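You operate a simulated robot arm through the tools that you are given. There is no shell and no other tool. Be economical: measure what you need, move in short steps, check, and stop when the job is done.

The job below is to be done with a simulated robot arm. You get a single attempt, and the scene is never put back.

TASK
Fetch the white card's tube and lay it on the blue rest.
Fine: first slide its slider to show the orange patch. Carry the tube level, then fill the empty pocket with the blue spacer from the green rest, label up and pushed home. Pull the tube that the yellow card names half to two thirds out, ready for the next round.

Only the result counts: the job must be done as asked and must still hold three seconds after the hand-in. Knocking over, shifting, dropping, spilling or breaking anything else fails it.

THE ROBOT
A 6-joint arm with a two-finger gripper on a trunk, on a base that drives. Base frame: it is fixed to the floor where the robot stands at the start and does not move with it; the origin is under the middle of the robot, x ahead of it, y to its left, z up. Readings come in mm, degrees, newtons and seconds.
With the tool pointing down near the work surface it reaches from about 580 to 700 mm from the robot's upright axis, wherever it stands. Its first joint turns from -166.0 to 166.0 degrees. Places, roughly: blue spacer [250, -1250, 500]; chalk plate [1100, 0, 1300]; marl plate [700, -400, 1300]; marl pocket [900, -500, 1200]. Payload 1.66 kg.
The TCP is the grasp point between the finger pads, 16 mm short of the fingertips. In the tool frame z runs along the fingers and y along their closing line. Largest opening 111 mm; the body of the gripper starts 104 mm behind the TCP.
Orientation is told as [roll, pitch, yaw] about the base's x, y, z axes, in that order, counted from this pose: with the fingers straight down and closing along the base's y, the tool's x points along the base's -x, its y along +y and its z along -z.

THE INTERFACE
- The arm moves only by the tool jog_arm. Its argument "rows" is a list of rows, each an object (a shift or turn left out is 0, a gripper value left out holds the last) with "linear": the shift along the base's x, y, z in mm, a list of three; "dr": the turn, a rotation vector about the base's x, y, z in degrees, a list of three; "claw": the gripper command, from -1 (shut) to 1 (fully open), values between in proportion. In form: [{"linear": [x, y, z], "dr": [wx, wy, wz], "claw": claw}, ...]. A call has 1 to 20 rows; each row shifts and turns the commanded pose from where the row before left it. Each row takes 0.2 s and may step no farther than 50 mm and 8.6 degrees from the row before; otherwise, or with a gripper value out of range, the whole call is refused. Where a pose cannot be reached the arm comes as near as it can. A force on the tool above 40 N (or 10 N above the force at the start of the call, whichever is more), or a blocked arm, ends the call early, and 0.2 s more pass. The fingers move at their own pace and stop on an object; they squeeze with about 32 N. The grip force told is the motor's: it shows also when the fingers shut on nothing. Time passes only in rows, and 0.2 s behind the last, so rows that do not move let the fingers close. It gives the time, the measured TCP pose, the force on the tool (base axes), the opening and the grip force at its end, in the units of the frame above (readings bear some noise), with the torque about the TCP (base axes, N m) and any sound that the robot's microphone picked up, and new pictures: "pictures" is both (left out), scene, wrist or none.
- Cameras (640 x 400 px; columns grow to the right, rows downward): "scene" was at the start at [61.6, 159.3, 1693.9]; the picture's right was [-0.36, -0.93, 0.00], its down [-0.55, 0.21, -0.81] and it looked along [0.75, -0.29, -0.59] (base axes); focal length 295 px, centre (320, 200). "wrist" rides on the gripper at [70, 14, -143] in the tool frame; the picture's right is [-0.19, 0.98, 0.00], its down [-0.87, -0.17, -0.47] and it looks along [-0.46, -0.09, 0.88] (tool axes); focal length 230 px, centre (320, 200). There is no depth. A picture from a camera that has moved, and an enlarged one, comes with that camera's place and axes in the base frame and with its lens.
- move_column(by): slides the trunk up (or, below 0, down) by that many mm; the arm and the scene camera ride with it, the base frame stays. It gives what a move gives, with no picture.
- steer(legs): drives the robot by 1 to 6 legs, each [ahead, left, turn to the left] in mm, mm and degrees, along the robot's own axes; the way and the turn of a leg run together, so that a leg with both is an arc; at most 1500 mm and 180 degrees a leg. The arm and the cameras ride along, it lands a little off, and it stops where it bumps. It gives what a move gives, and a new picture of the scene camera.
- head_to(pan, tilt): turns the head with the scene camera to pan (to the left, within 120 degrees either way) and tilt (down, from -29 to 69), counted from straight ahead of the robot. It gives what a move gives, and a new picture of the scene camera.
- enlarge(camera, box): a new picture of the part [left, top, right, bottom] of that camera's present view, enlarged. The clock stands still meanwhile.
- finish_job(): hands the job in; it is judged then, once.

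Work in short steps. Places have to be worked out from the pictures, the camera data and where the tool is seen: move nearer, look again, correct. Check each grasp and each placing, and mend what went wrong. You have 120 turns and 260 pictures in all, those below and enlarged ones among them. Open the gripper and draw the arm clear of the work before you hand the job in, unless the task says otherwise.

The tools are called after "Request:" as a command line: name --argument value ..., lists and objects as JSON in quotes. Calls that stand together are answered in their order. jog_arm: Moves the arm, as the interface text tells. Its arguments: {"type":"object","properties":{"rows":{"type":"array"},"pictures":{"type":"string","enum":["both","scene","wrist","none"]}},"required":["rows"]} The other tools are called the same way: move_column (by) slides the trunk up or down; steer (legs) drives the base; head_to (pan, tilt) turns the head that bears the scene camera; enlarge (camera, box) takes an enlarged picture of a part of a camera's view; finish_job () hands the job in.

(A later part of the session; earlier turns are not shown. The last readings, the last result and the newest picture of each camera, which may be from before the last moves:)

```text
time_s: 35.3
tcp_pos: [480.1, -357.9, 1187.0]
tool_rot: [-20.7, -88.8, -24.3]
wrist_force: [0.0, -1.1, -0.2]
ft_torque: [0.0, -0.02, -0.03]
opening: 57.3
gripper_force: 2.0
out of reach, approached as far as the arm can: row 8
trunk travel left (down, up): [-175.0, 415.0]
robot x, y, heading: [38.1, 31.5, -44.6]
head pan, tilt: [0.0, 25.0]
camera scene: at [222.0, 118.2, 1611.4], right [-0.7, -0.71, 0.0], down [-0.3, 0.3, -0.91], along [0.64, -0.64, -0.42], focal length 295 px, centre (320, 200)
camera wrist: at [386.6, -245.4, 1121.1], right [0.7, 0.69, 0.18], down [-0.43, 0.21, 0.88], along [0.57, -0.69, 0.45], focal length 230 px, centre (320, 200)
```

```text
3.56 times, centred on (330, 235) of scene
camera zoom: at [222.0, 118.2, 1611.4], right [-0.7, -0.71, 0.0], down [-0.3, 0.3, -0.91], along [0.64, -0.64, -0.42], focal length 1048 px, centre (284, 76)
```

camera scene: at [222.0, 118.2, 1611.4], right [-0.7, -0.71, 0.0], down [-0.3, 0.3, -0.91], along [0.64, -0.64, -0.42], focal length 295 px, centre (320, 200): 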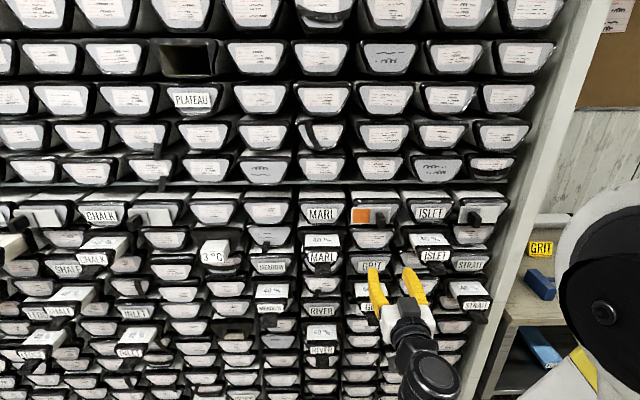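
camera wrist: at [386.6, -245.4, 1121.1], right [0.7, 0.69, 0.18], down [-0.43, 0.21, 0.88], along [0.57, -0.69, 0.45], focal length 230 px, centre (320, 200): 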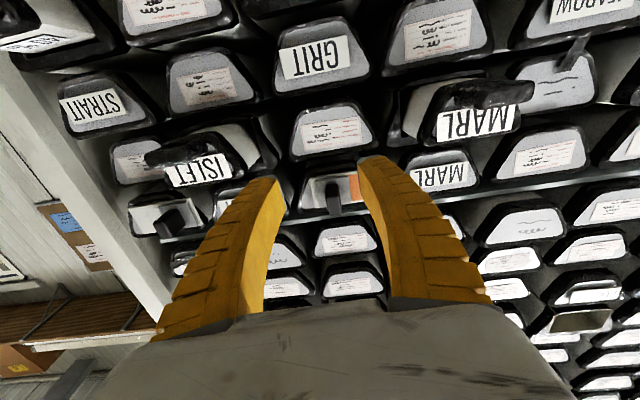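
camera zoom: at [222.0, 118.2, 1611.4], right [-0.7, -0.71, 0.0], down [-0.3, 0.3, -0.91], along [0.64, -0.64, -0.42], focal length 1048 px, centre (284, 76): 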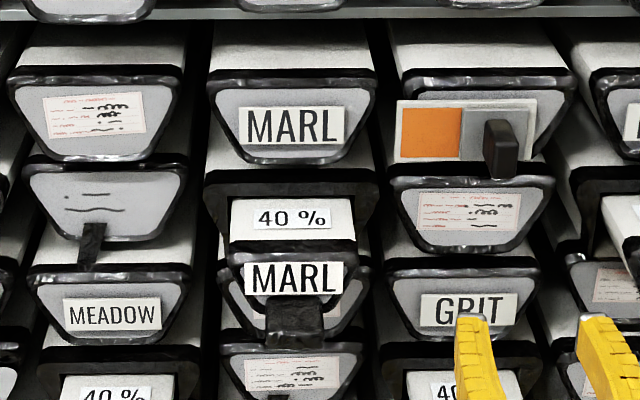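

Tab of the MARL tube is at about (623,-293,1157), front face at n≈671 (n = distance along rack normal), s≈234. I'll lower the trunk a little and drive back/left to line up with the tab.

Request:
steer --legs '[[-40, 148, 0]]'

Request:
move_column --by -50

Request:
jog_arm --rows '[{"linear": [0, 0, 0], "claw": 0.3}, {"linear": [0, 0, 0]}]'

Request:
enlarge --camera "wrist" --box '[200, 20, 440, 180]'

```text
time_s: 36.6
tcp_pos: [556.9, -223.8, 1186.2]
tool_rot: [-22.4, -88.8, -22.5]
wrist_force: [0.2, 0.3, -0.1]
ft_torque: [0.01, 0.01, -0.02]
opening: 57.9
gripper_force: 1.7
trunk travel left (down, up): [-175.0, 415.0]
robot x, y, heading: [112.2, 167.9, -44.8]
head pan, tilt: [0.0, 25.0]
camera scene: at [298.7, 252.1, 1611.3], right [-0.7, -0.71, 0.0], down [-0.3, 0.3, -0.91], along [0.64, -0.64, -0.42], focal length 295 px, centre (320, 200)
```

scene: 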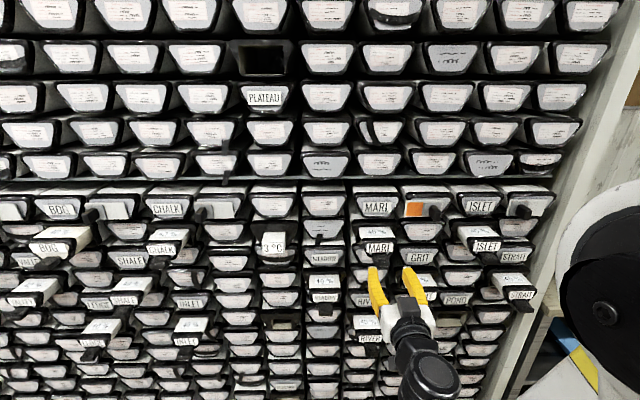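

```text
time_s: 37.6
tcp_pos: [555.8, -224.2, 1137.3]
tool_rot: [-20.7, -88.8, -24.3]
wrist_force: [0.0, -0.1, 0.1]
ft_torque: [0.02, -0.02, 0.01]
opening: 57.8
gripper_force: 1.2
trunk travel left (down, up): [-125.0, 465.0]
robot x, y, heading: [116.2, 163.3, -44.7]
head pan, tilt: [0.0, 25.0]
```

```text
time_s: 38.2
tcp_pos: [555.7, -225.4, 1136.6]
tool_rot: [-20.6, -88.8, -24.4]
wrist_force: [-0.4, -0.9, -0.3]
ft_torque: [0.05, -0.02, 0.01]
opening: 74.0
gripper_force: 0.8
trunk travel left (down, up): [-125.0, 465.0]
robot x, y, heading: [113.1, 166.7, -45.1]
head pan, tilt: [0.0, 25.0]
camera scene: at [298.2, 251.3, 1561.4], right [-0.7, -0.71, 0.0], down [-0.3, 0.3, -0.91], along [0.64, -0.64, -0.42], focal length 295 px, centre (320, 200)
camera wrist: at [462.8, -112.7, 1071.4], right [0.7, 0.69, 0.18], down [-0.43, 0.21, 0.88], along [0.57, -0.69, 0.45], focal length 230 px, centre (320, 200)
```

scene: 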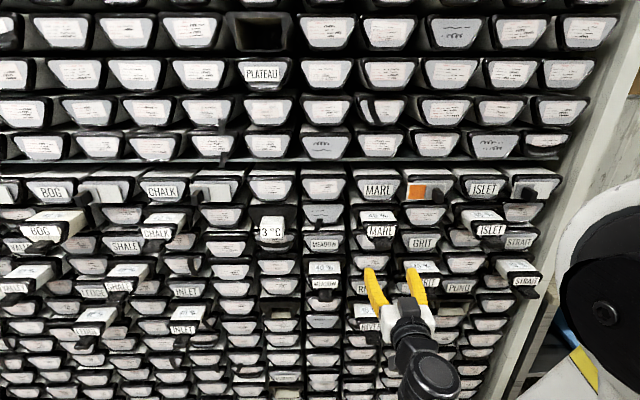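
wrist: 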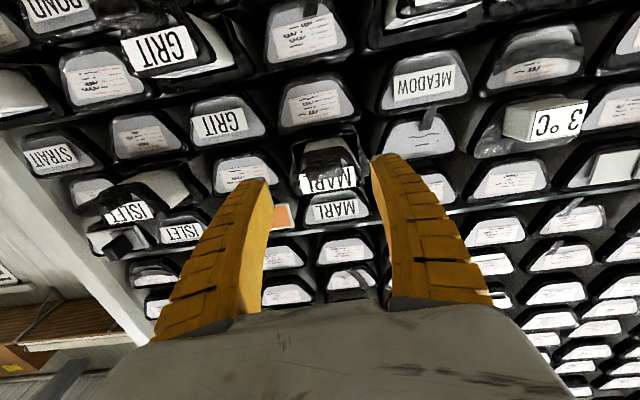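

```text
2.50 times, centred on (320, 100) of wrist
camera zoom: at [462.8, -112.7, 1071.4], right [0.7, 0.69, 0.18], down [-0.43, 0.21, 0.88], along [0.57, -0.69, 0.45], focal length 575 px, centre (320, 450)
```

zoom: 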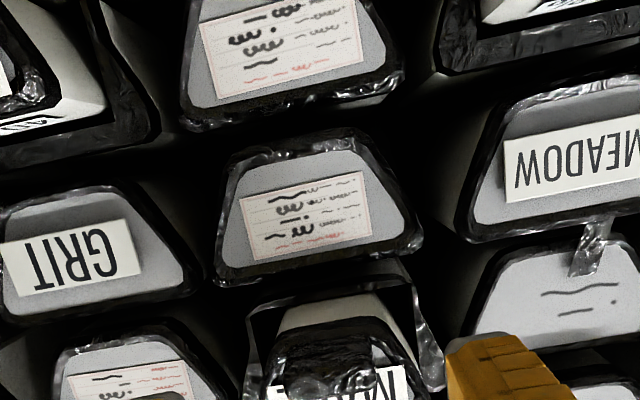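

TCP is already aligned sideways (s≈234). I'll raise 18 mm and approach 55 mm, then look again.

Request:
jog_arm --rows '[{"linear": [0, 0, 18]}, {"linear": [13, -13, 0]}, {"linear": [13, -13, 0]}, {"linear": [13, -13, 0]}]'

Request:
enlarge --camera "wrist" --box '[220, 60, 460, 210]'

Request:
enlarge --camera "scene" --box '[320, 170, 480, 320]'

```text
time_s: 39.2
tcp_pos: [594.6, -264.1, 1153.6]
tool_rot: [-19.7, -88.8, -25.3]
wrist_force: [-0.3, 0.1, -0.8]
ft_torque: [0.01, 0.02, 0.0]
opening: 73.8
gripper_force: 0.8
trunk travel left (down, up): [-125.0, 465.0]
robot x, y, heading: [112.9, 167.4, -44.9]
head pan, tilt: [0.0, 25.0]
camera scene: at [298.2, 251.2, 1561.4], right [-0.7, -0.71, 0.0], down [-0.3, 0.3, -0.91], along [0.64, -0.64, -0.42], focal length 295 px, centre (320, 200)
camera wrist: at [501.6, -152.3, 1088.9], right [0.7, 0.69, 0.18], down [-0.43, 0.21, 0.88], along [0.57, -0.69, 0.45], focal length 230 px, centre (320, 200)
```

scene: 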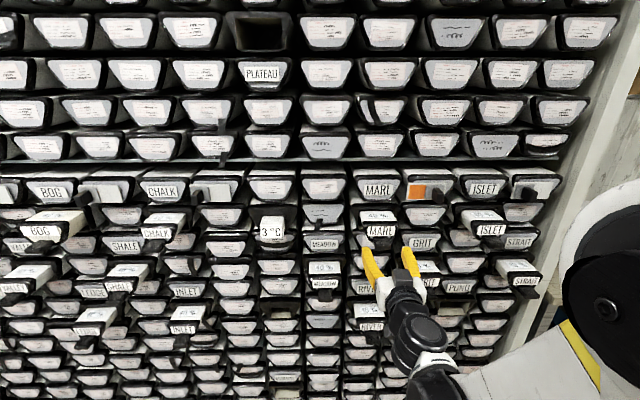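
wrist: 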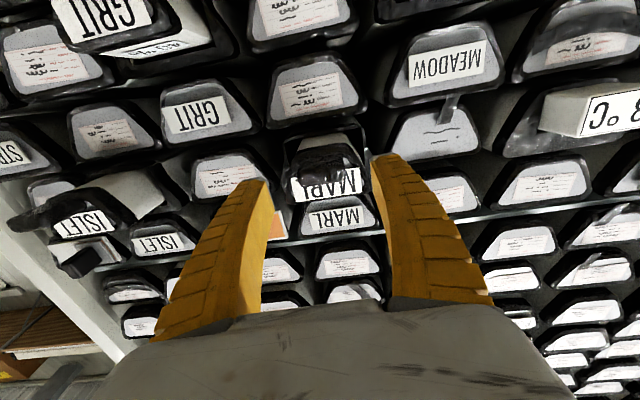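

```text
2.67 times, centred on (340, 135) of wrist
camera zoom: at [501.6, -152.3, 1088.9], right [0.7, 0.69, 0.18], down [-0.43, 0.21, 0.88], along [0.57, -0.69, 0.45], focal length 614 px, centre (267, 373)
```

zoom: 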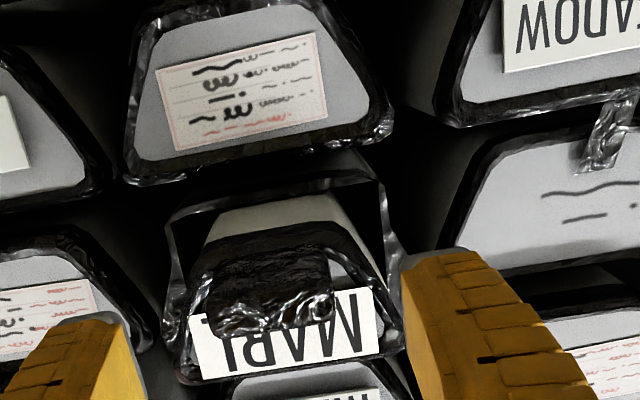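

```text
2.67 times, centred on (400, 245) of scene
camera zoom: at [298.2, 251.2, 1561.4], right [-0.7, -0.71, 0.0], down [-0.3, 0.3, -0.91], along [0.64, -0.64, -0.42], focal length 786 px, centre (107, 80)
```

zoom: 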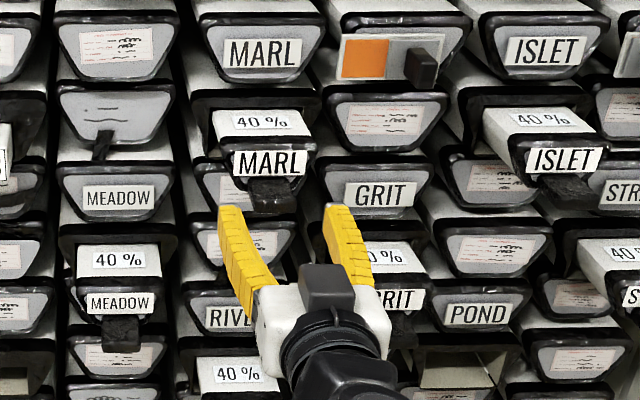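

The tab lies on the tool axis. Advance ~38 mm and close on it.

Request:
jog_arm --rows '[{"linear": [13.5, -13.5, 0]}, {"linear": [13.5, -13.5, 0]}, {"linear": [0, 0, 0], "claw": -1}, {"linear": [0, 0, 0]}]'

Request:
enlarge --camera "scene" --box '[320, 170, 480, 320]'

```text
time_s: 40.2
tcp_pos: [621.7, -288.7, 1153.9]
tool_rot: [-21.2, -88.8, -23.8]
wrist_force: [-5.4, 6.4, 0.5]
ft_torque: [0.37, 0.29, 0.1]
opening: 35.5
gripper_force: 31.9
trunk travel left (down, up): [-125.0, 465.0]
robot x, y, heading: [113.1, 172.2, -44.7]
head pan, tilt: [0.0, 25.0]
camera scene: at [298.0, 251.8, 1561.4], right [-0.7, -0.71, 0.0], down [-0.3, 0.3, -0.91], along [0.64, -0.64, -0.42], focal length 295 px, centre (320, 200)
camera wrist: at [527.9, -178.1, 1088.8], right [0.7, 0.69, 0.18], down [-0.43, 0.21, 0.88], along [0.57, -0.69, 0.45], focal length 230 px, centre (320, 200)
```

scene: 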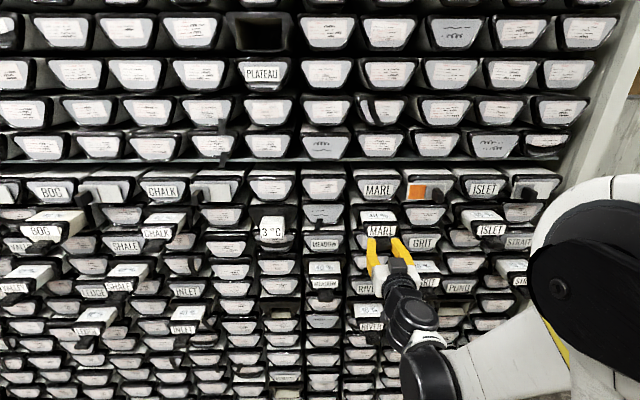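
wrist: 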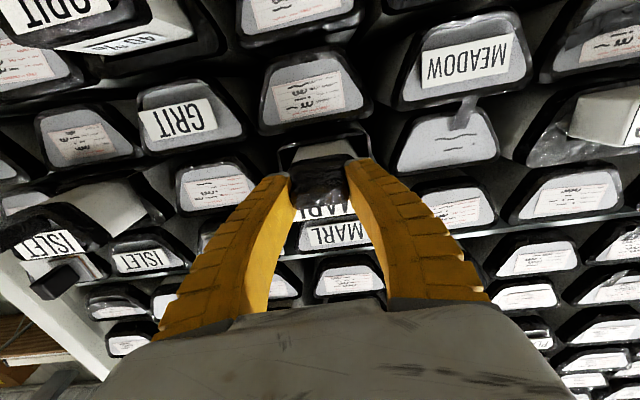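

```text
2.67 times, centred on (400, 245) of scene
camera zoom: at [298.0, 251.8, 1561.4], right [-0.7, -0.71, 0.0], down [-0.3, 0.3, -0.91], along [0.64, -0.64, -0.42], focal length 786 px, centre (107, 80)
```

zoom: 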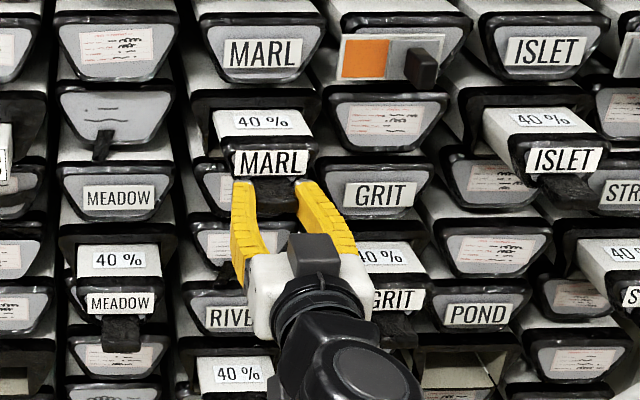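

Gripped (35.5 mm). Test pull of 30 mm with the arm.

Request:
jog_arm --rows '[{"linear": [-7, 7, 0]}, {"linear": [-7, 7, 0]}, {"linear": [-7, 7, 0]}]' --pictures "none"

Request:
enlarge --camera "scene" --box '[320, 170, 480, 320]'

```text
time_s: 41.0
tcp_pos: [600.9, -269.2, 1153.5]
tool_rot: [-19.6, -88.7, -25.5]
wrist_force: [0.8, -0.6, -0.2]
ft_torque: [0.08, -0.15, -0.04]
opening: 34.4
gripper_force: 31.7
trunk travel left (down, up): [-125.0, 465.0]
robot x, y, heading: [108.6, 167.1, -44.7]
head pan, tilt: [0.0, 25.0]
```

```text
2.67 times, centred on (400, 245) of scene
camera zoom: at [298.5, 250.9, 1561.4], right [-0.7, -0.71, 0.0], down [-0.3, 0.3, -0.91], along [0.64, -0.64, -0.42], focal length 786 px, centre (107, 80)
```

zoom: 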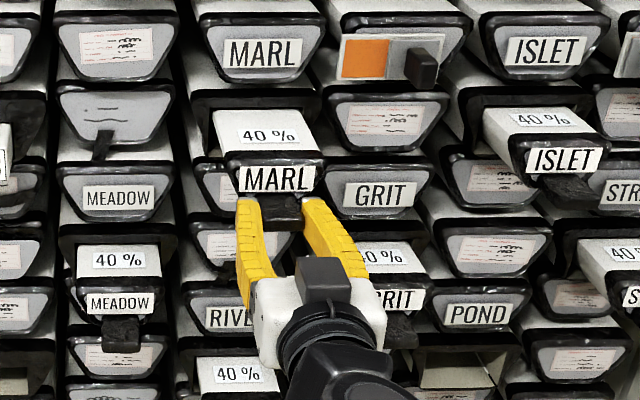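

The tube slides freely. I'll pull further by driving the base straight back 90 mm.

Request:
steer --legs '[[-90, 0, 0]]'

Request:
enlarge --camera "scene" --box '[300, 170, 480, 320]'

```text
time_s: 42.1
tcp_pos: [538.5, -207.9, 1153.4]
tool_rot: [-20.1, -88.7, -25.0]
wrist_force: [-0.7, 0.7, 0.4]
ft_torque: [0.44, 0.32, 0.03]
opening: 34.5
gripper_force: 31.9
trunk travel left (down, up): [-125.0, 465.0]
robot x, y, heading: [51.9, 226.6, -44.9]
head pan, tilt: [0.0, 25.0]
camera scene: at [235.9, 313.2, 1561.3], right [-0.7, -0.71, 0.0], down [-0.3, 0.3, -0.91], along [0.64, -0.64, -0.42], focal length 295 px, centre (320, 200)
```

scene: 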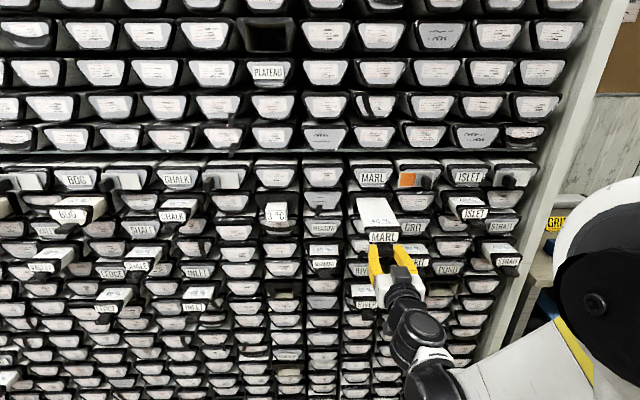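

```text
2.67 times, centred on (390, 245) of scene
camera zoom: at [235.9, 313.2, 1561.3], right [-0.7, -0.71, 0.0], down [-0.3, 0.3, -0.91], along [0.64, -0.64, -0.42], focal length 786 px, centre (133, 80)
```

zoom: 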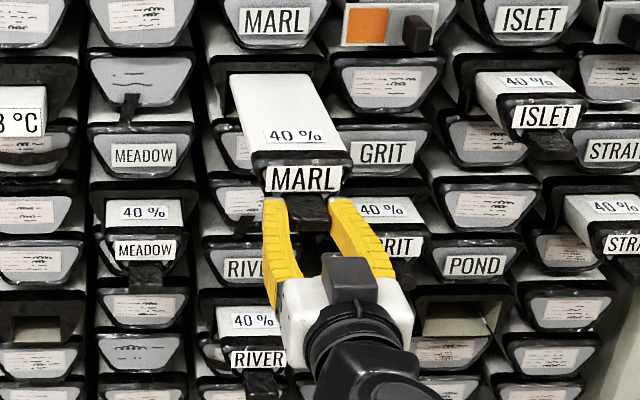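

Tube is ~184 mm out. Pull another 40 mm, then I'll release and regrip from above near its middle.

Request:
steer --legs '[[-42, 0, 0]]'

Request:
jog_arm --rows '[{"linear": [0, 0, 0], "claw": -0.2}, {"linear": [0, 0, 0]}, {"linear": [0, 0, 0]}]'

```text
time_s: 43.0
tcp_pos: [508.2, -178.1, 1154.3]
tool_rot: [-19.8, -88.7, -25.3]
wrist_force: [-0.5, 0.5, -0.2]
ft_torque: [0.63, 0.49, 0.0]
opening: 34.5
gripper_force: 32.2
trunk travel left (down, up): [-125.0, 465.0]
robot x, y, heading: [20.8, 257.5, -45.0]
head pan, tilt: [0.0, 25.0]
camera scene: at [206.7, 342.2, 1561.3], right [-0.71, -0.71, 0.0], down [-0.3, 0.3, -0.91], along [0.64, -0.64, -0.42], focal length 295 px, centre (320, 200)
```

scene: 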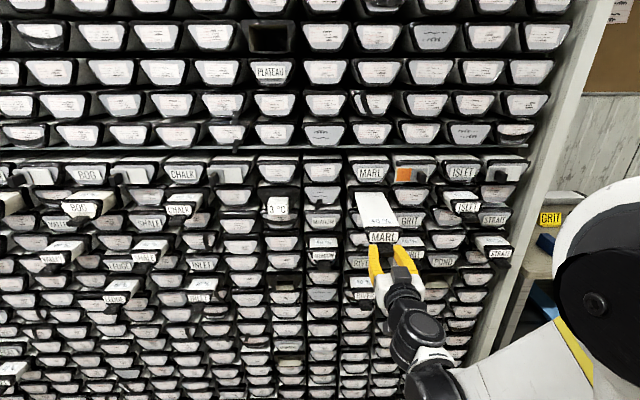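

```text
time_s: 43.8
tcp_pos: [508.5, -177.5, 1153.4]
tool_rot: [-19.9, -88.6, -25.2]
wrist_force: [0.1, -0.2, 0.3]
ft_torque: [0.02, 0.01, 0.04]
opening: 46.9
gripper_force: 2.1
trunk travel left (down, up): [-125.0, 465.0]
robot x, y, heading: [24.3, 261.8, -44.7]
head pan, tilt: [0.0, 25.0]
camera scene: at [206.2, 342.6, 1561.4], right [-0.71, -0.71, 0.0], down [-0.3, 0.3, -0.91], along [0.64, -0.64, -0.42], focal length 295 px, centre (320, 200)
camera wrist: at [415.3, -66.6, 1089.1], right [0.7, 0.69, 0.18], down [-0.43, 0.21, 0.88], along [0.57, -0.69, 0.45], focal length 230 px, centre (320, 200)
```

scene: 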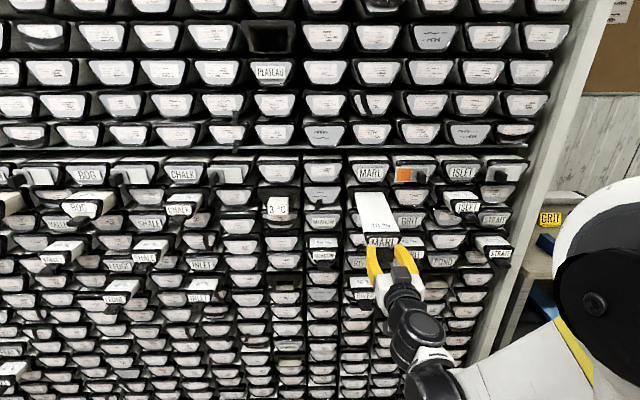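
wrist: 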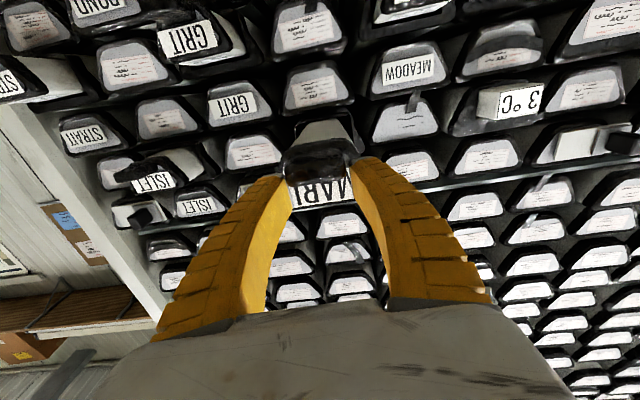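

Tube stays put with the tab loose (~227 mm out). I'll back the fingers off, raise the trunk, and turn the tool to point down.

Request:
jog_arm --rows '[{"linear": [-14, 14, 0], "claw": 0.0}, {"linear": [-14, 14, 0]}, {"linear": [-14, 14, 0]}]' --pictures "none"

Request:
move_column --by 200

Request:
jog_arm --rows '[{"linear": [0, 0, 0], "dr": [5.7, 5.7, 0], "claw": 1}, {"dr": [5.7, 5.7, 0]}, {"dr": [5.7, 5.7, 0]}, {"dr": [5.7, 5.7, 0]}, {"dr": [5.7, 5.7, 0]}, {"dr": [5.7, 5.7, 0]}, {"dr": [5.7, 5.7, 0]}, {"dr": [5.7, 5.7, 0]}, {"dr": [5.7, 5.7, 0]}, {"dr": [5.7, 5.7, 0]}, {"dr": [5.7, 5.7, 0]}]'

```text
time_s: 44.6
tcp_pos: [465.6, -136.9, 1154.7]
tool_rot: [-18.7, -88.7, -26.4]
wrist_force: [-1.1, 0.0, 0.5]
ft_torque: [0.05, 0.02, 0.0]
opening: 57.4
gripper_force: 1.2
trunk travel left (down, up): [-125.0, 465.0]
robot x, y, heading: [21.8, 257.5, -44.7]
head pan, tilt: [0.0, 25.0]
```

```text
time_s: 46.7
tcp_pos: [466.2, -136.5, 1354.4]
tool_rot: [-19.9, -88.7, -25.3]
wrist_force: [0.2, -0.1, -0.1]
ft_torque: [-0.02, 0.0, -0.03]
opening: 57.4
gripper_force: 1.6
trunk travel left (down, up): [-325.0, 265.0]
robot x, y, heading: [20.7, 257.7, -45.0]
head pan, tilt: [0.0, 25.0]
```

```text
time_s: 49.1
tcp_pos: [466.6, -137.3, 1352.9]
tool_rot: [-0.2, -0.1, -44.5]
wrist_force: [0.4, 0.6, -0.9]
ft_torque: [0.02, 0.01, -0.01]
opening: 110.9
gripper_force: 0.0
trunk travel left (down, up): [-325.0, 265.0]
robot x, y, heading: [21.0, 258.3, -44.8]
head pan, tilt: [0.0, 25.0]
camera scene: at [207.5, 341.4, 1761.3], right [-0.71, -0.71, 0.0], down [-0.3, 0.3, -0.91], along [0.64, -0.64, -0.42], focal length 295 px, centre (320, 200)
camera wrist: at [426.4, -78.6, 1498.2], right [0.82, 0.57, 0.0], down [0.5, -0.73, 0.47], along [0.27, -0.39, -0.88], focal length 230 px, centre (320, 200)
```

scene: 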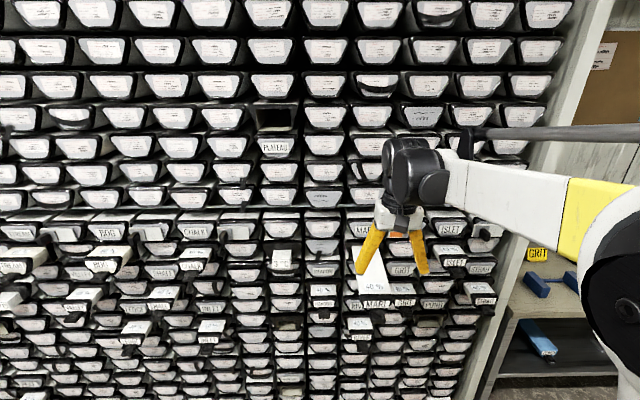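
wrist: 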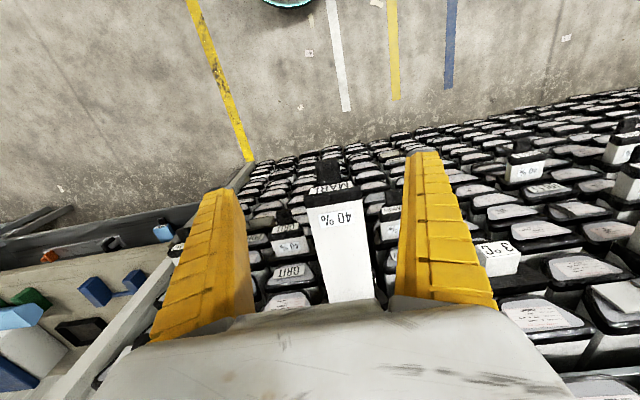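

Tool down over the tube's line (s≈233). I'll drive forward 210 mm so the gripper is over the tube's exposed part, and look.

Request:
steer --legs '[[205, 0, 0]]'

Request:
jog_arm --rows '[{"linear": [0, 0, 0]}]' --pictures "wrist"

```text
time_s: 50.8
tcp_pos: [611.0, -281.9, 1353.5]
tool_rot: [-0.1, -0.2, -44.6]
wrist_force: [0.0, -0.5, -0.4]
ft_torque: [0.04, 0.05, -0.01]
opening: 110.7
gripper_force: 0.0
trunk travel left (down, up): [-325.0, 265.0]
robot x, y, heading: [164.3, 115.1, -45.3]
head pan, tilt: [0.0, 25.0]
camera scene: at [352.0, 197.4, 1761.3], right [-0.71, -0.71, 0.0], down [-0.3, 0.3, -0.91], along [0.64, -0.64, -0.42], focal length 295 px, centre (320, 200)
```

scene: 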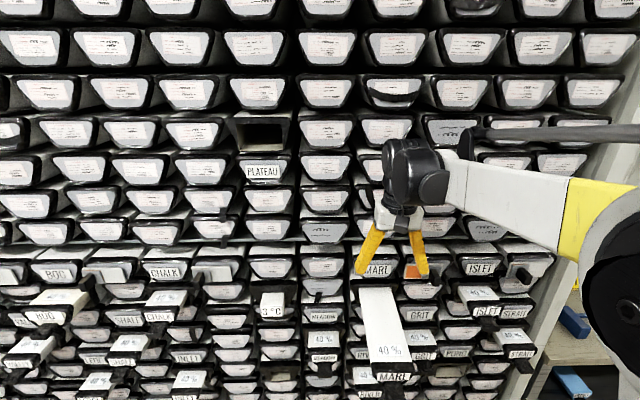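

```text
time_s: 51.1
tcp_pos: [610.6, -281.2, 1354.4]
tool_rot: [-0.1, -0.2, -44.5]
wrist_force: [-0.6, 0.6, -0.5]
ft_torque: [0.02, 0.04, 0.0]
opening: 110.7
gripper_force: 0.0
trunk travel left (down, up): [-325.0, 265.0]
robot x, y, heading: [166.4, 113.2, -44.9]
head pan, tilt: [0.0, 25.0]
camera wrist: at [569.6, -221.9, 1498.4], right [0.82, 0.57, 0.0], down [0.5, -0.73, 0.47], along [0.27, -0.39, -0.88], focal length 230 px, centre (320, 200)
```

wrist: 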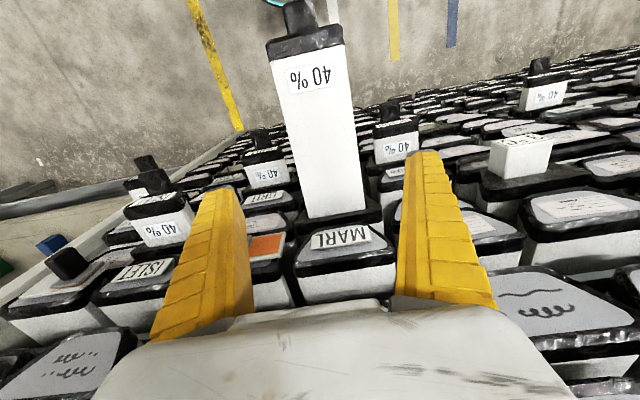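

Tube axis s≈237, 81 mm wide, exits rack at n≈739. Shift to s=237, n≈658 and descend partway.

Request:
jog_arm --rows '[{"linear": [11.5, -8.5, -10]}, {"linear": [11.5, -8.5, -20]}, {"linear": [0, 0, -35]}, {"linear": [0, 0, -35]}]'

```text
time_s: 52.1
tcp_pos: [633.0, -298.2, 1253.9]
tool_rot: [-0.1, -0.1, -44.6]
wrist_force: [-0.3, -0.4, 0.0]
ft_torque: [0.03, 0.0, -0.01]
opening: 110.9
gripper_force: 0.1
trunk travel left (down, up): [-325.0, 265.0]
robot x, y, heading: [167.5, 113.0, -44.8]
head pan, tilt: [0.0, 25.0]
camera scene: at [351.5, 197.9, 1761.3], right [-0.71, -0.71, 0.0], down [-0.3, 0.3, -0.91], along [0.64, -0.64, -0.42], focal length 295 px, centre (320, 200)
camera wrist: at [593.0, -239.2, 1398.4], right [0.82, 0.57, 0.0], down [0.5, -0.73, 0.47], along [0.27, -0.39, -0.88], focal length 230 px, centre (320, 200)
```

scene: 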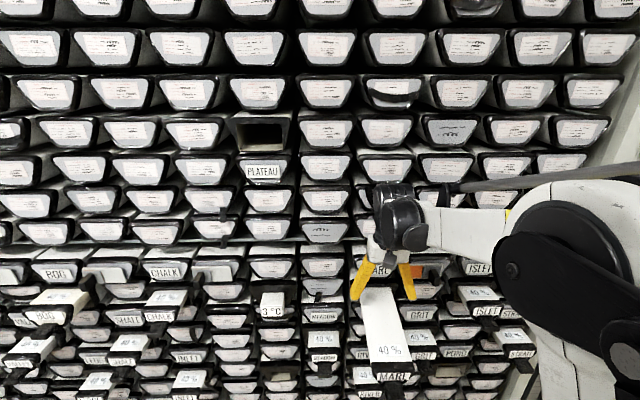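
wrist: 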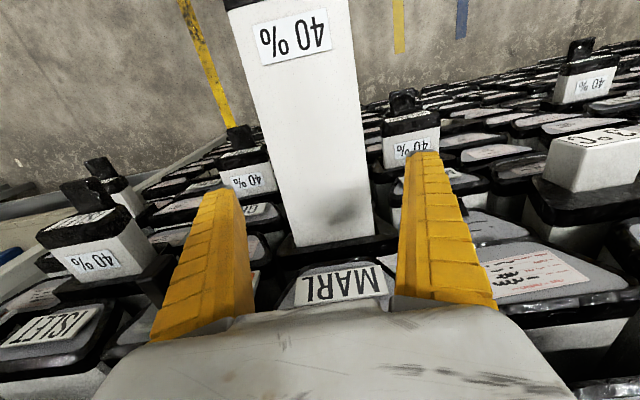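

Aligned. Descend to z≈1187 with the fingers either side, then look before closing.

Request:
jog_arm --rows '[{"linear": [0, 0, -23]}, {"linear": [0, 0, -23]}, {"linear": [0, 0, -21]}]'

Request:
enlarge --camera "scene" --box '[320, 200, 480, 390]'

```text
time_s: 53.0
tcp_pos: [633.4, -298.2, 1187.0]
tool_rot: [-0.1, -0.2, -44.6]
wrist_force: [0.6, -1.1, 0.3]
ft_torque: [0.01, 0.03, 0.0]
opening: 110.6
gripper_force: 0.0
trunk travel left (down, up): [-325.0, 265.0]
robot x, y, heading: [161.8, 113.7, -45.0]
head pan, tilt: [0.0, 25.0]
camera scene: at [351.4, 197.9, 1761.4], right [-0.71, -0.71, 0.0], down [-0.3, 0.3, -0.91], along [0.64, -0.64, -0.42], focal length 295 px, centre (320, 200)
camera wrist: at [592.1, -238.9, 1331.1], right [0.82, 0.57, 0.0], down [0.5, -0.73, 0.47], along [0.27, -0.39, -0.88], focal length 230 px, centre (320, 200)
```

scene: 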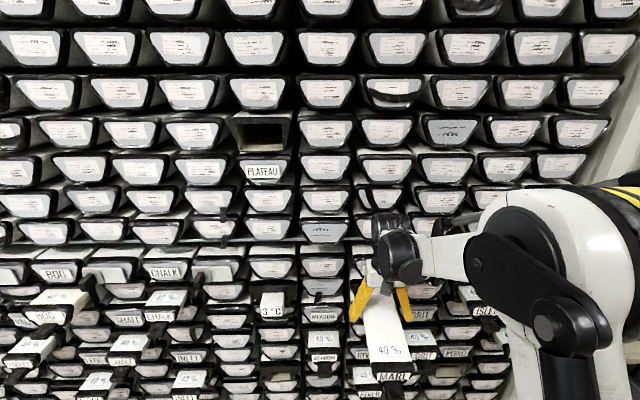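
wrist: 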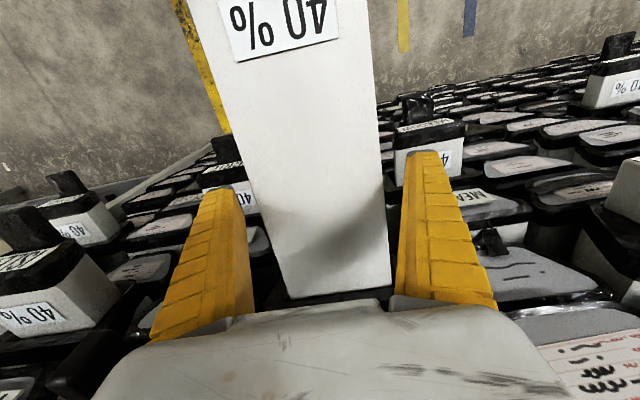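

```text
2.11 times, centred on (400, 295) of scene
camera zoom: at [351.4, 197.9, 1761.4], right [-0.71, -0.71, 0.0], down [-0.3, 0.3, -0.91], along [0.64, -0.64, -0.42], focal length 621 px, centre (152, 0)
```

zoom: 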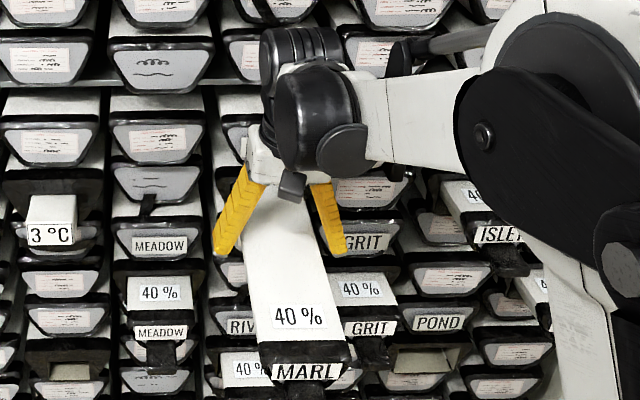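

Fingers straddle the tube below its top edge; close.

Request:
jog_arm --rows '[{"linear": [0, 0, 0], "claw": -1}, {"linear": [0, 0, 0]}, {"linear": [0, 0, 0]}]'

```text
time_s: 53.8
tcp_pos: [632.9, -299.4, 1186.5]
tool_rot: [-0.1, -0.1, -44.6]
wrist_force: [-0.1, -0.2, -2.0]
ft_torque: [0.3, 0.32, -0.07]
opening: 92.1
gripper_force: 31.9
trunk travel left (down, up): [-325.0, 265.0]
robot x, y, heading: [164.6, 115.5, -45.0]
head pan, tilt: [0.0, 25.0]
camera scene: at [351.8, 197.5, 1761.3], right [-0.71, -0.71, 0.0], down [-0.3, 0.3, -0.91], along [0.64, -0.64, -0.42], focal length 295 px, centre (320, 200)
camera wrist: at [592.3, -239.2, 1331.0], right [0.82, 0.57, 0.0], down [0.5, -0.73, 0.47], along [0.27, -0.39, -0.88], focal length 230 px, centre (320, 200)
```

scene: 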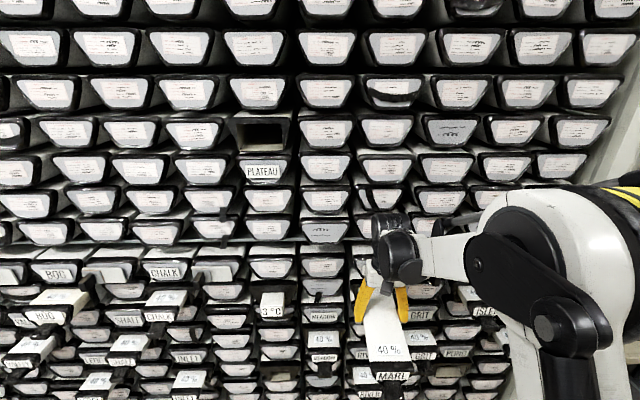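
wrist: 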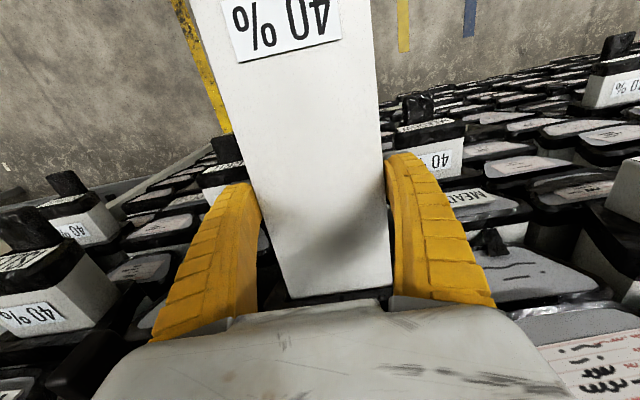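

Gripped at 92 mm. Now draw the tube straight out by driving back 120 mm and check tilt/forces.

Request:
steer --legs '[[-100, 0, 0]]'

Request:
enlarge --camera "scene" --box '[300, 180, 500, 390]'

```text
time_s: 54.9
tcp_pos: [561.6, -227.4, 1188.7]
tool_rot: [-0.1, -0.2, -44.8]
wrist_force: [-0.4, 0.8, -9.1]
ft_torque: [0.02, 0.02, -0.02]
opening: 92.3
gripper_force: 32.1
trunk travel left (down, up): [-325.0, 265.0]
robot x, y, heading: [95.3, 184.0, -45.2]
head pan, tilt: [0.0, 25.0]
camera scene: at [280.3, 268.9, 1761.4], right [-0.71, -0.71, 0.0], down [-0.3, 0.3, -0.91], along [0.64, -0.64, -0.42], focal length 295 px, centre (320, 200)
```

scene: 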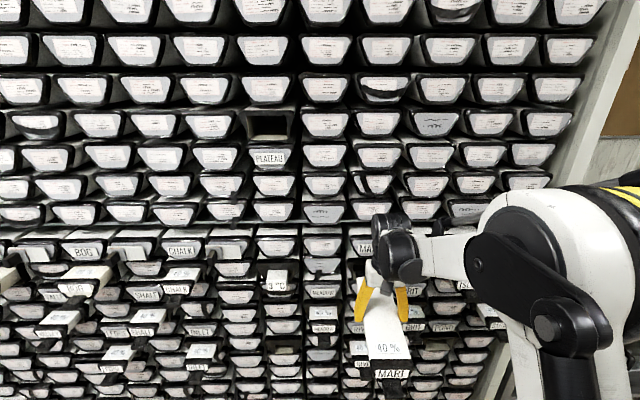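

```text
1.90 times, centred on (400, 285) of scene
camera zoom: at [280.3, 268.9, 1761.4], right [-0.71, -0.71, 0.0], down [-0.3, 0.3, -0.91], along [0.64, -0.64, -0.42], focal length 562 px, centre (168, 38)
```

zoom: 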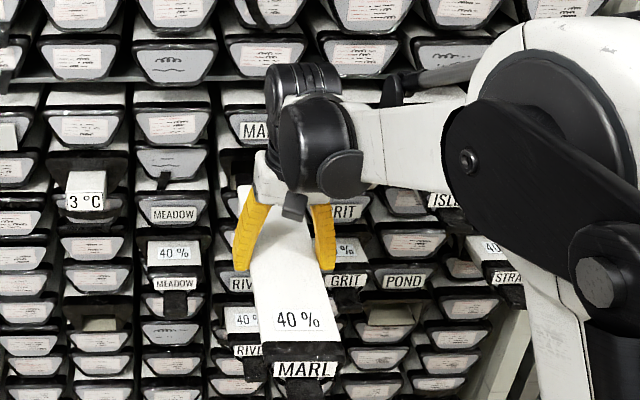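

Force -9.1 N with near-zero torque: the tube seems to be carried at its centre of gravity, probably just out. Check with the wrist view and back off a bit more.

Request:
steer --legs '[[-100, 0, 0]]'

Request:
jog_arm --rows '[{"linear": [0, 0, 0]}]' --pictures "wrist"

Request:
enlarge --camera "scene" --box '[300, 160, 500, 370]'

```text
time_s: 56.0
tcp_pos: [490.7, -156.6, 1187.4]
tool_rot: [-0.1, -0.2, -44.6]
wrist_force: [-1.1, 1.1, -9.5]
ft_torque: [0.02, -0.03, 0.05]
opening: 92.0
gripper_force: 31.6
trunk travel left (down, up): [-325.0, 265.0]
robot x, y, heading: [21.4, 253.2, -45.0]
head pan, tilt: [0.0, 25.0]
camera scene: at [209.2, 339.8, 1761.4], right [-0.71, -0.71, 0.0], down [-0.3, 0.3, -0.91], along [0.64, -0.64, -0.42], focal length 295 px, centre (320, 200)
```

scene: 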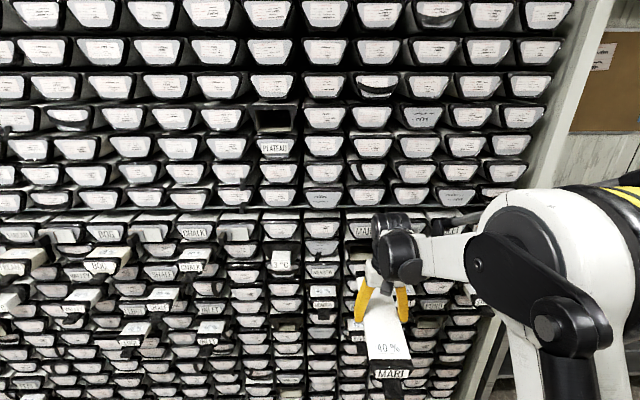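

```text
time_s: 56.5
tcp_pos: [491.3, -157.9, 1185.5]
tool_rot: [-0.1, -0.1, -44.7]
wrist_force: [0.2, 0.2, -8.8]
ft_torque: [0.06, 0.03, 0.01]
opening: 92.0
gripper_force: 31.1
trunk travel left (down, up): [-325.0, 265.0]
robot x, y, heading: [24.5, 256.5, -44.9]
head pan, tilt: [0.0, 25.0]
camera wrist: at [450.6, -98.1, 1331.2], right [0.83, 0.56, 0.0], down [0.5, -0.73, 0.47], along [0.27, -0.39, -0.88], focal length 230 px, centre (320, 200)
```

wrist: 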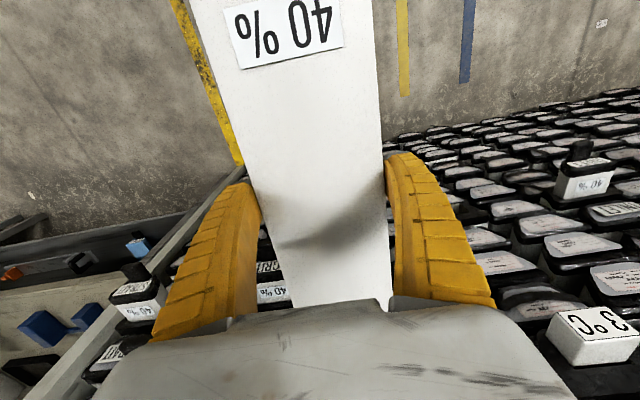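

```text
1.90 times, centred on (400, 265) of scene
camera zoom: at [210.2, 338.8, 1761.3], right [-0.71, -0.71, 0.0], down [-0.3, 0.3, -0.91], along [0.64, -0.64, -0.42], focal length 562 px, centre (168, 76)
```

zoom: 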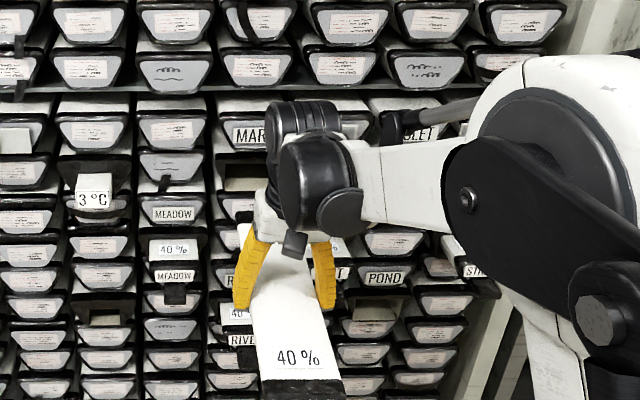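

The tube is free, level (torque ≈0, ~0.93 kg), and the MARL pocket is empty. I'll back away 150 mm and drive right along the rack to face the bench's blue rest (n≈920, s≈-633).

Request:
steer --legs '[[-150, 0, 0], [0, -830, 0]]'

Request:
head_to --pan 0 --tilt 45

```text
time_s: 61.8
tcp_pos: [-196.3, -635.5, 1187.3]
tool_rot: [0.0, -0.1, -44.7]
wrist_force: [0.6, 0.6, -9.7]
ft_torque: [0.05, 0.02, -0.03]
opening: 91.8
gripper_force: 31.8
trunk travel left (down, up): [-325.0, 265.0]
robot x, y, heading: [-662.4, -225.7, -44.7]
head pan, tilt: [0.0, 25.0]
camera scene: at [-477.5, -139.3, 1761.4], right [-0.71, -0.71, 0.0], down [-0.3, 0.3, -0.91], along [0.64, -0.64, -0.42], focal length 295 px, centre (320, 200)
```

scene: 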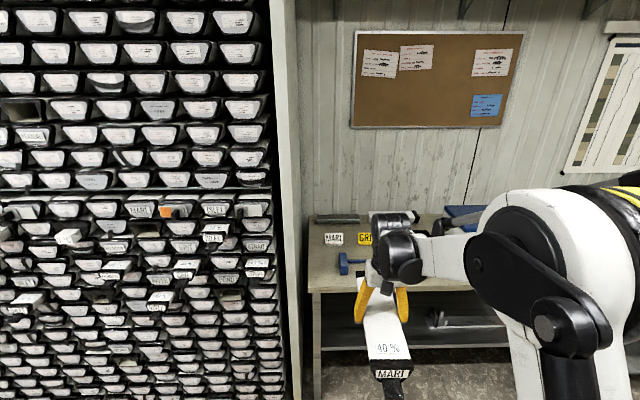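

```text
time_s: 62.6
tcp_pos: [-196.1, -635.4, 1186.9]
tool_rot: [0.0, -0.1, -44.7]
wrist_force: [-0.6, -0.8, -9.3]
ft_torque: [0.06, 0.05, 0.03]
opening: 91.6
gripper_force: 32.1
trunk travel left (down, up): [-325.0, 265.0]
robot x, y, heading: [-664.6, -222.4, -44.9]
head pan, tilt: [0.0, 45.0]
camera scene: at [-484.8, -131.3, 1730.8], right [-0.71, -0.71, 0.0], down [-0.5, 0.5, -0.71], along [0.5, -0.5, -0.71], focal length 295 px, centre (320, 200)
```

scene: 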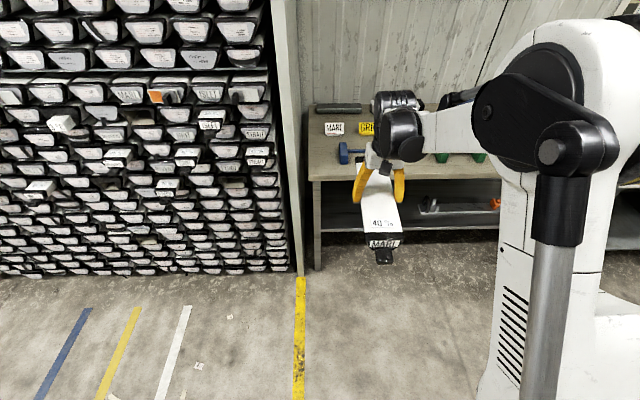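

Bench is square with the robot. I'll yaw the tool by +90° so the tube lies parallel to the bench, here in free space.

Request:
jog_arm --rows '[{"dr": [0, 0, 8.2]}, {"dr": [0, 0, 8.2]}, {"dr": [0, 0, 8.2]}, {"dr": [0, 0, 8.2]}, {"dr": [0, 0, 8.2]}, {"dr": [0, 0, 8.2]}, {"dr": [0, 0, 8.2]}, {"dr": [0, 0, 8.2]}, {"dr": [0, 0, 8.2]}, {"dr": [0, 0, 8.2]}, {"dr": [0, 0, 7.7]}]'

```text
time_s: 65.0
tcp_pos: [-196.6, -635.7, 1186.3]
tool_rot: [-0.1, -0.1, 45.1]
wrist_force: [-1.2, -0.3, -9.2]
ft_torque: [-0.05, 0.05, 0.01]
opening: 91.9
gripper_force: 31.8
trunk travel left (down, up): [-325.0, 265.0]
robot x, y, heading: [-664.7, -222.0, -45.0]
head pan, tilt: [0.0, 45.0]
camera scene: at [-484.7, -131.3, 1730.8], right [-0.71, -0.71, 0.0], down [-0.5, 0.5, -0.71], along [0.5, -0.5, -0.71], focal length 295 px, centre (320, 200)
camera wrist: at [-256.4, -675.3, 1331.1], right [-0.56, 0.83, 0.0], down [0.73, 0.49, 0.47], along [0.39, 0.27, -0.88], focal length 230 px, centre (320, 200)
```

scene: 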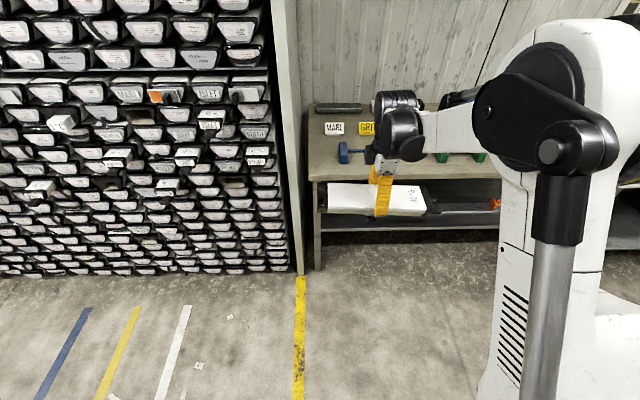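
wrist: 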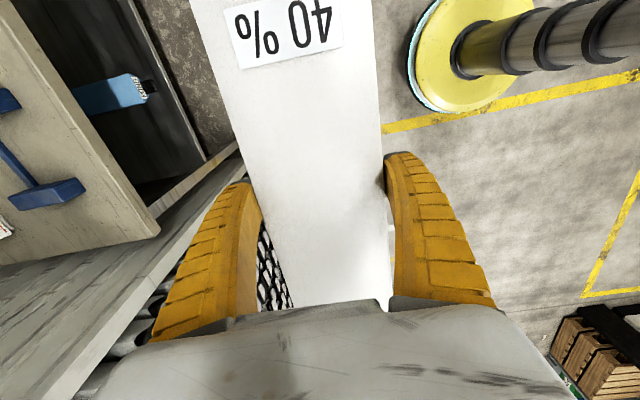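

Tube is now parallel to the bench and level. I'll drive ahead 500 mm and right 40 mm, keeping the tube ~280 mm above the bench, then look again.

Request:
steer --legs '[[500, -40, 0]]'

Request:
head_to --pan 0 --tilt 40

Request:
jog_arm --rows '[{"linear": [0, 0, 0]}]' --pictures "wrist"

```text
time_s: 68.0
tcp_pos: [131.4, -1019.3, 1185.5]
tool_rot: [-0.2, -0.1, 45.0]
wrist_force: [0.2, -0.6, -10.6]
ft_torque: [-0.02, 0.07, -0.02]
opening: 91.6
gripper_force: 31.8
trunk travel left (down, up): [-325.0, 265.0]
robot x, y, heading: [-334.3, -602.3, -45.2]
head pan, tilt: [0.0, 45.0]
camera scene: at [-156.7, -515.9, 1730.7], right [-0.71, -0.71, 0.0], down [-0.5, 0.5, -0.71], along [0.5, -0.5, -0.71], focal length 295 px, centre (320, 200)
```

scene: 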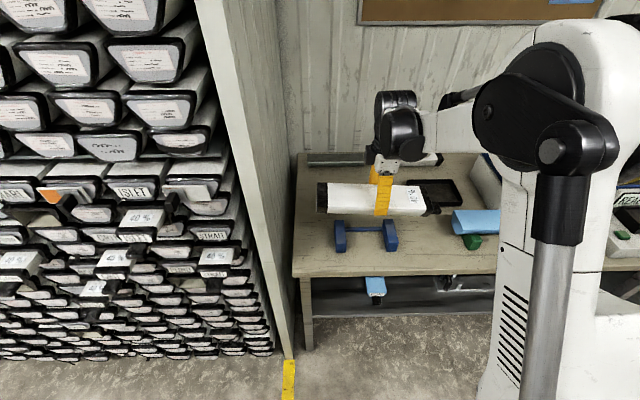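

```text
time_s: 68.7
tcp_pos: [130.5, -1020.6, 1187.8]
tool_rot: [-0.2, -0.2, 45.0]
wrist_force: [0.1, -0.3, -10.1]
ft_torque: [-0.07, 0.04, 0.03]
opening: 91.9
gripper_force: 32.2
trunk travel left (down, up): [-325.0, 265.0]
robot x, y, heading: [-335.9, -605.7, -44.8]
head pan, tilt: [0.0, 40.0]
camera scene: at [-154.7, -517.8, 1738.0], right [-0.71, -0.71, 0.0], down [-0.45, 0.46, -0.77], along [0.54, -0.54, -0.64], focal length 295 px, centre (320, 200)
```

scene: 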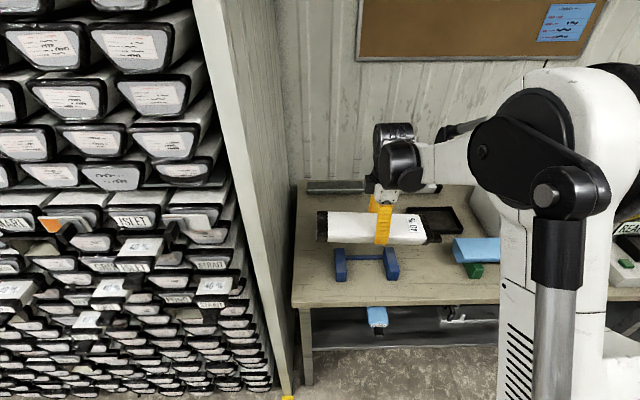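

```text
time_s: 69.1
tcp_pos: [130.6, -1019.3, 1186.3]
tool_rot: [-0.1, -0.2, 45.0]
wrist_force: [-0.5, 0.6, -10.1]
ft_torque: [-0.05, 0.04, 0.0]
opening: 91.7
gripper_force: 32.3
trunk travel left (down, up): [-325.0, 265.0]
robot x, y, heading: [-337.1, -609.1, -45.0]
head pan, tilt: [0.0, 40.0]
camera wrist: at [70.9, -1059.2, 1331.1], right [-0.56, 0.83, 0.0], down [0.73, 0.49, 0.47], along [0.39, 0.26, -0.88], focal length 230 px, centre (320, 200)
```

wrist: 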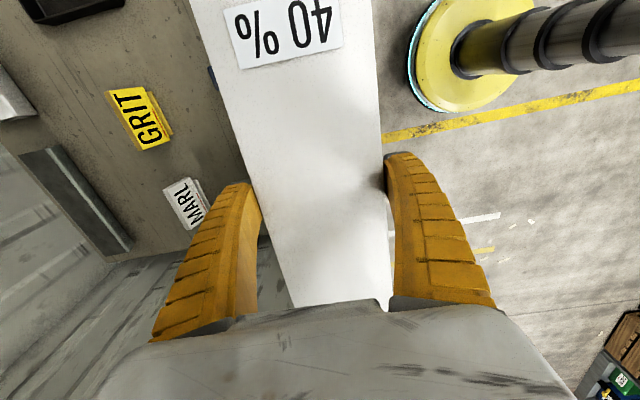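

Request:
enlarge --camera "scene" --box '[290, 180, 450, 320]'

```text
2.86 times, centred on (370, 250) of scene
camera zoom: at [-154.7, -517.9, 1738.0], right [-0.71, -0.71, 0.0], down [-0.45, 0.45, -0.77], along [0.54, -0.54, -0.64], focal length 842 px, centre (177, 57)
```

zoom: 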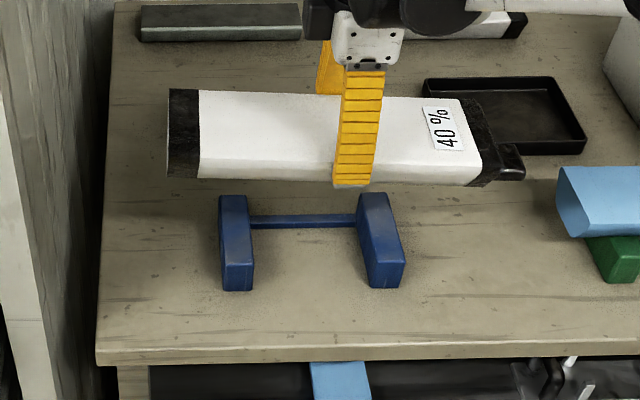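

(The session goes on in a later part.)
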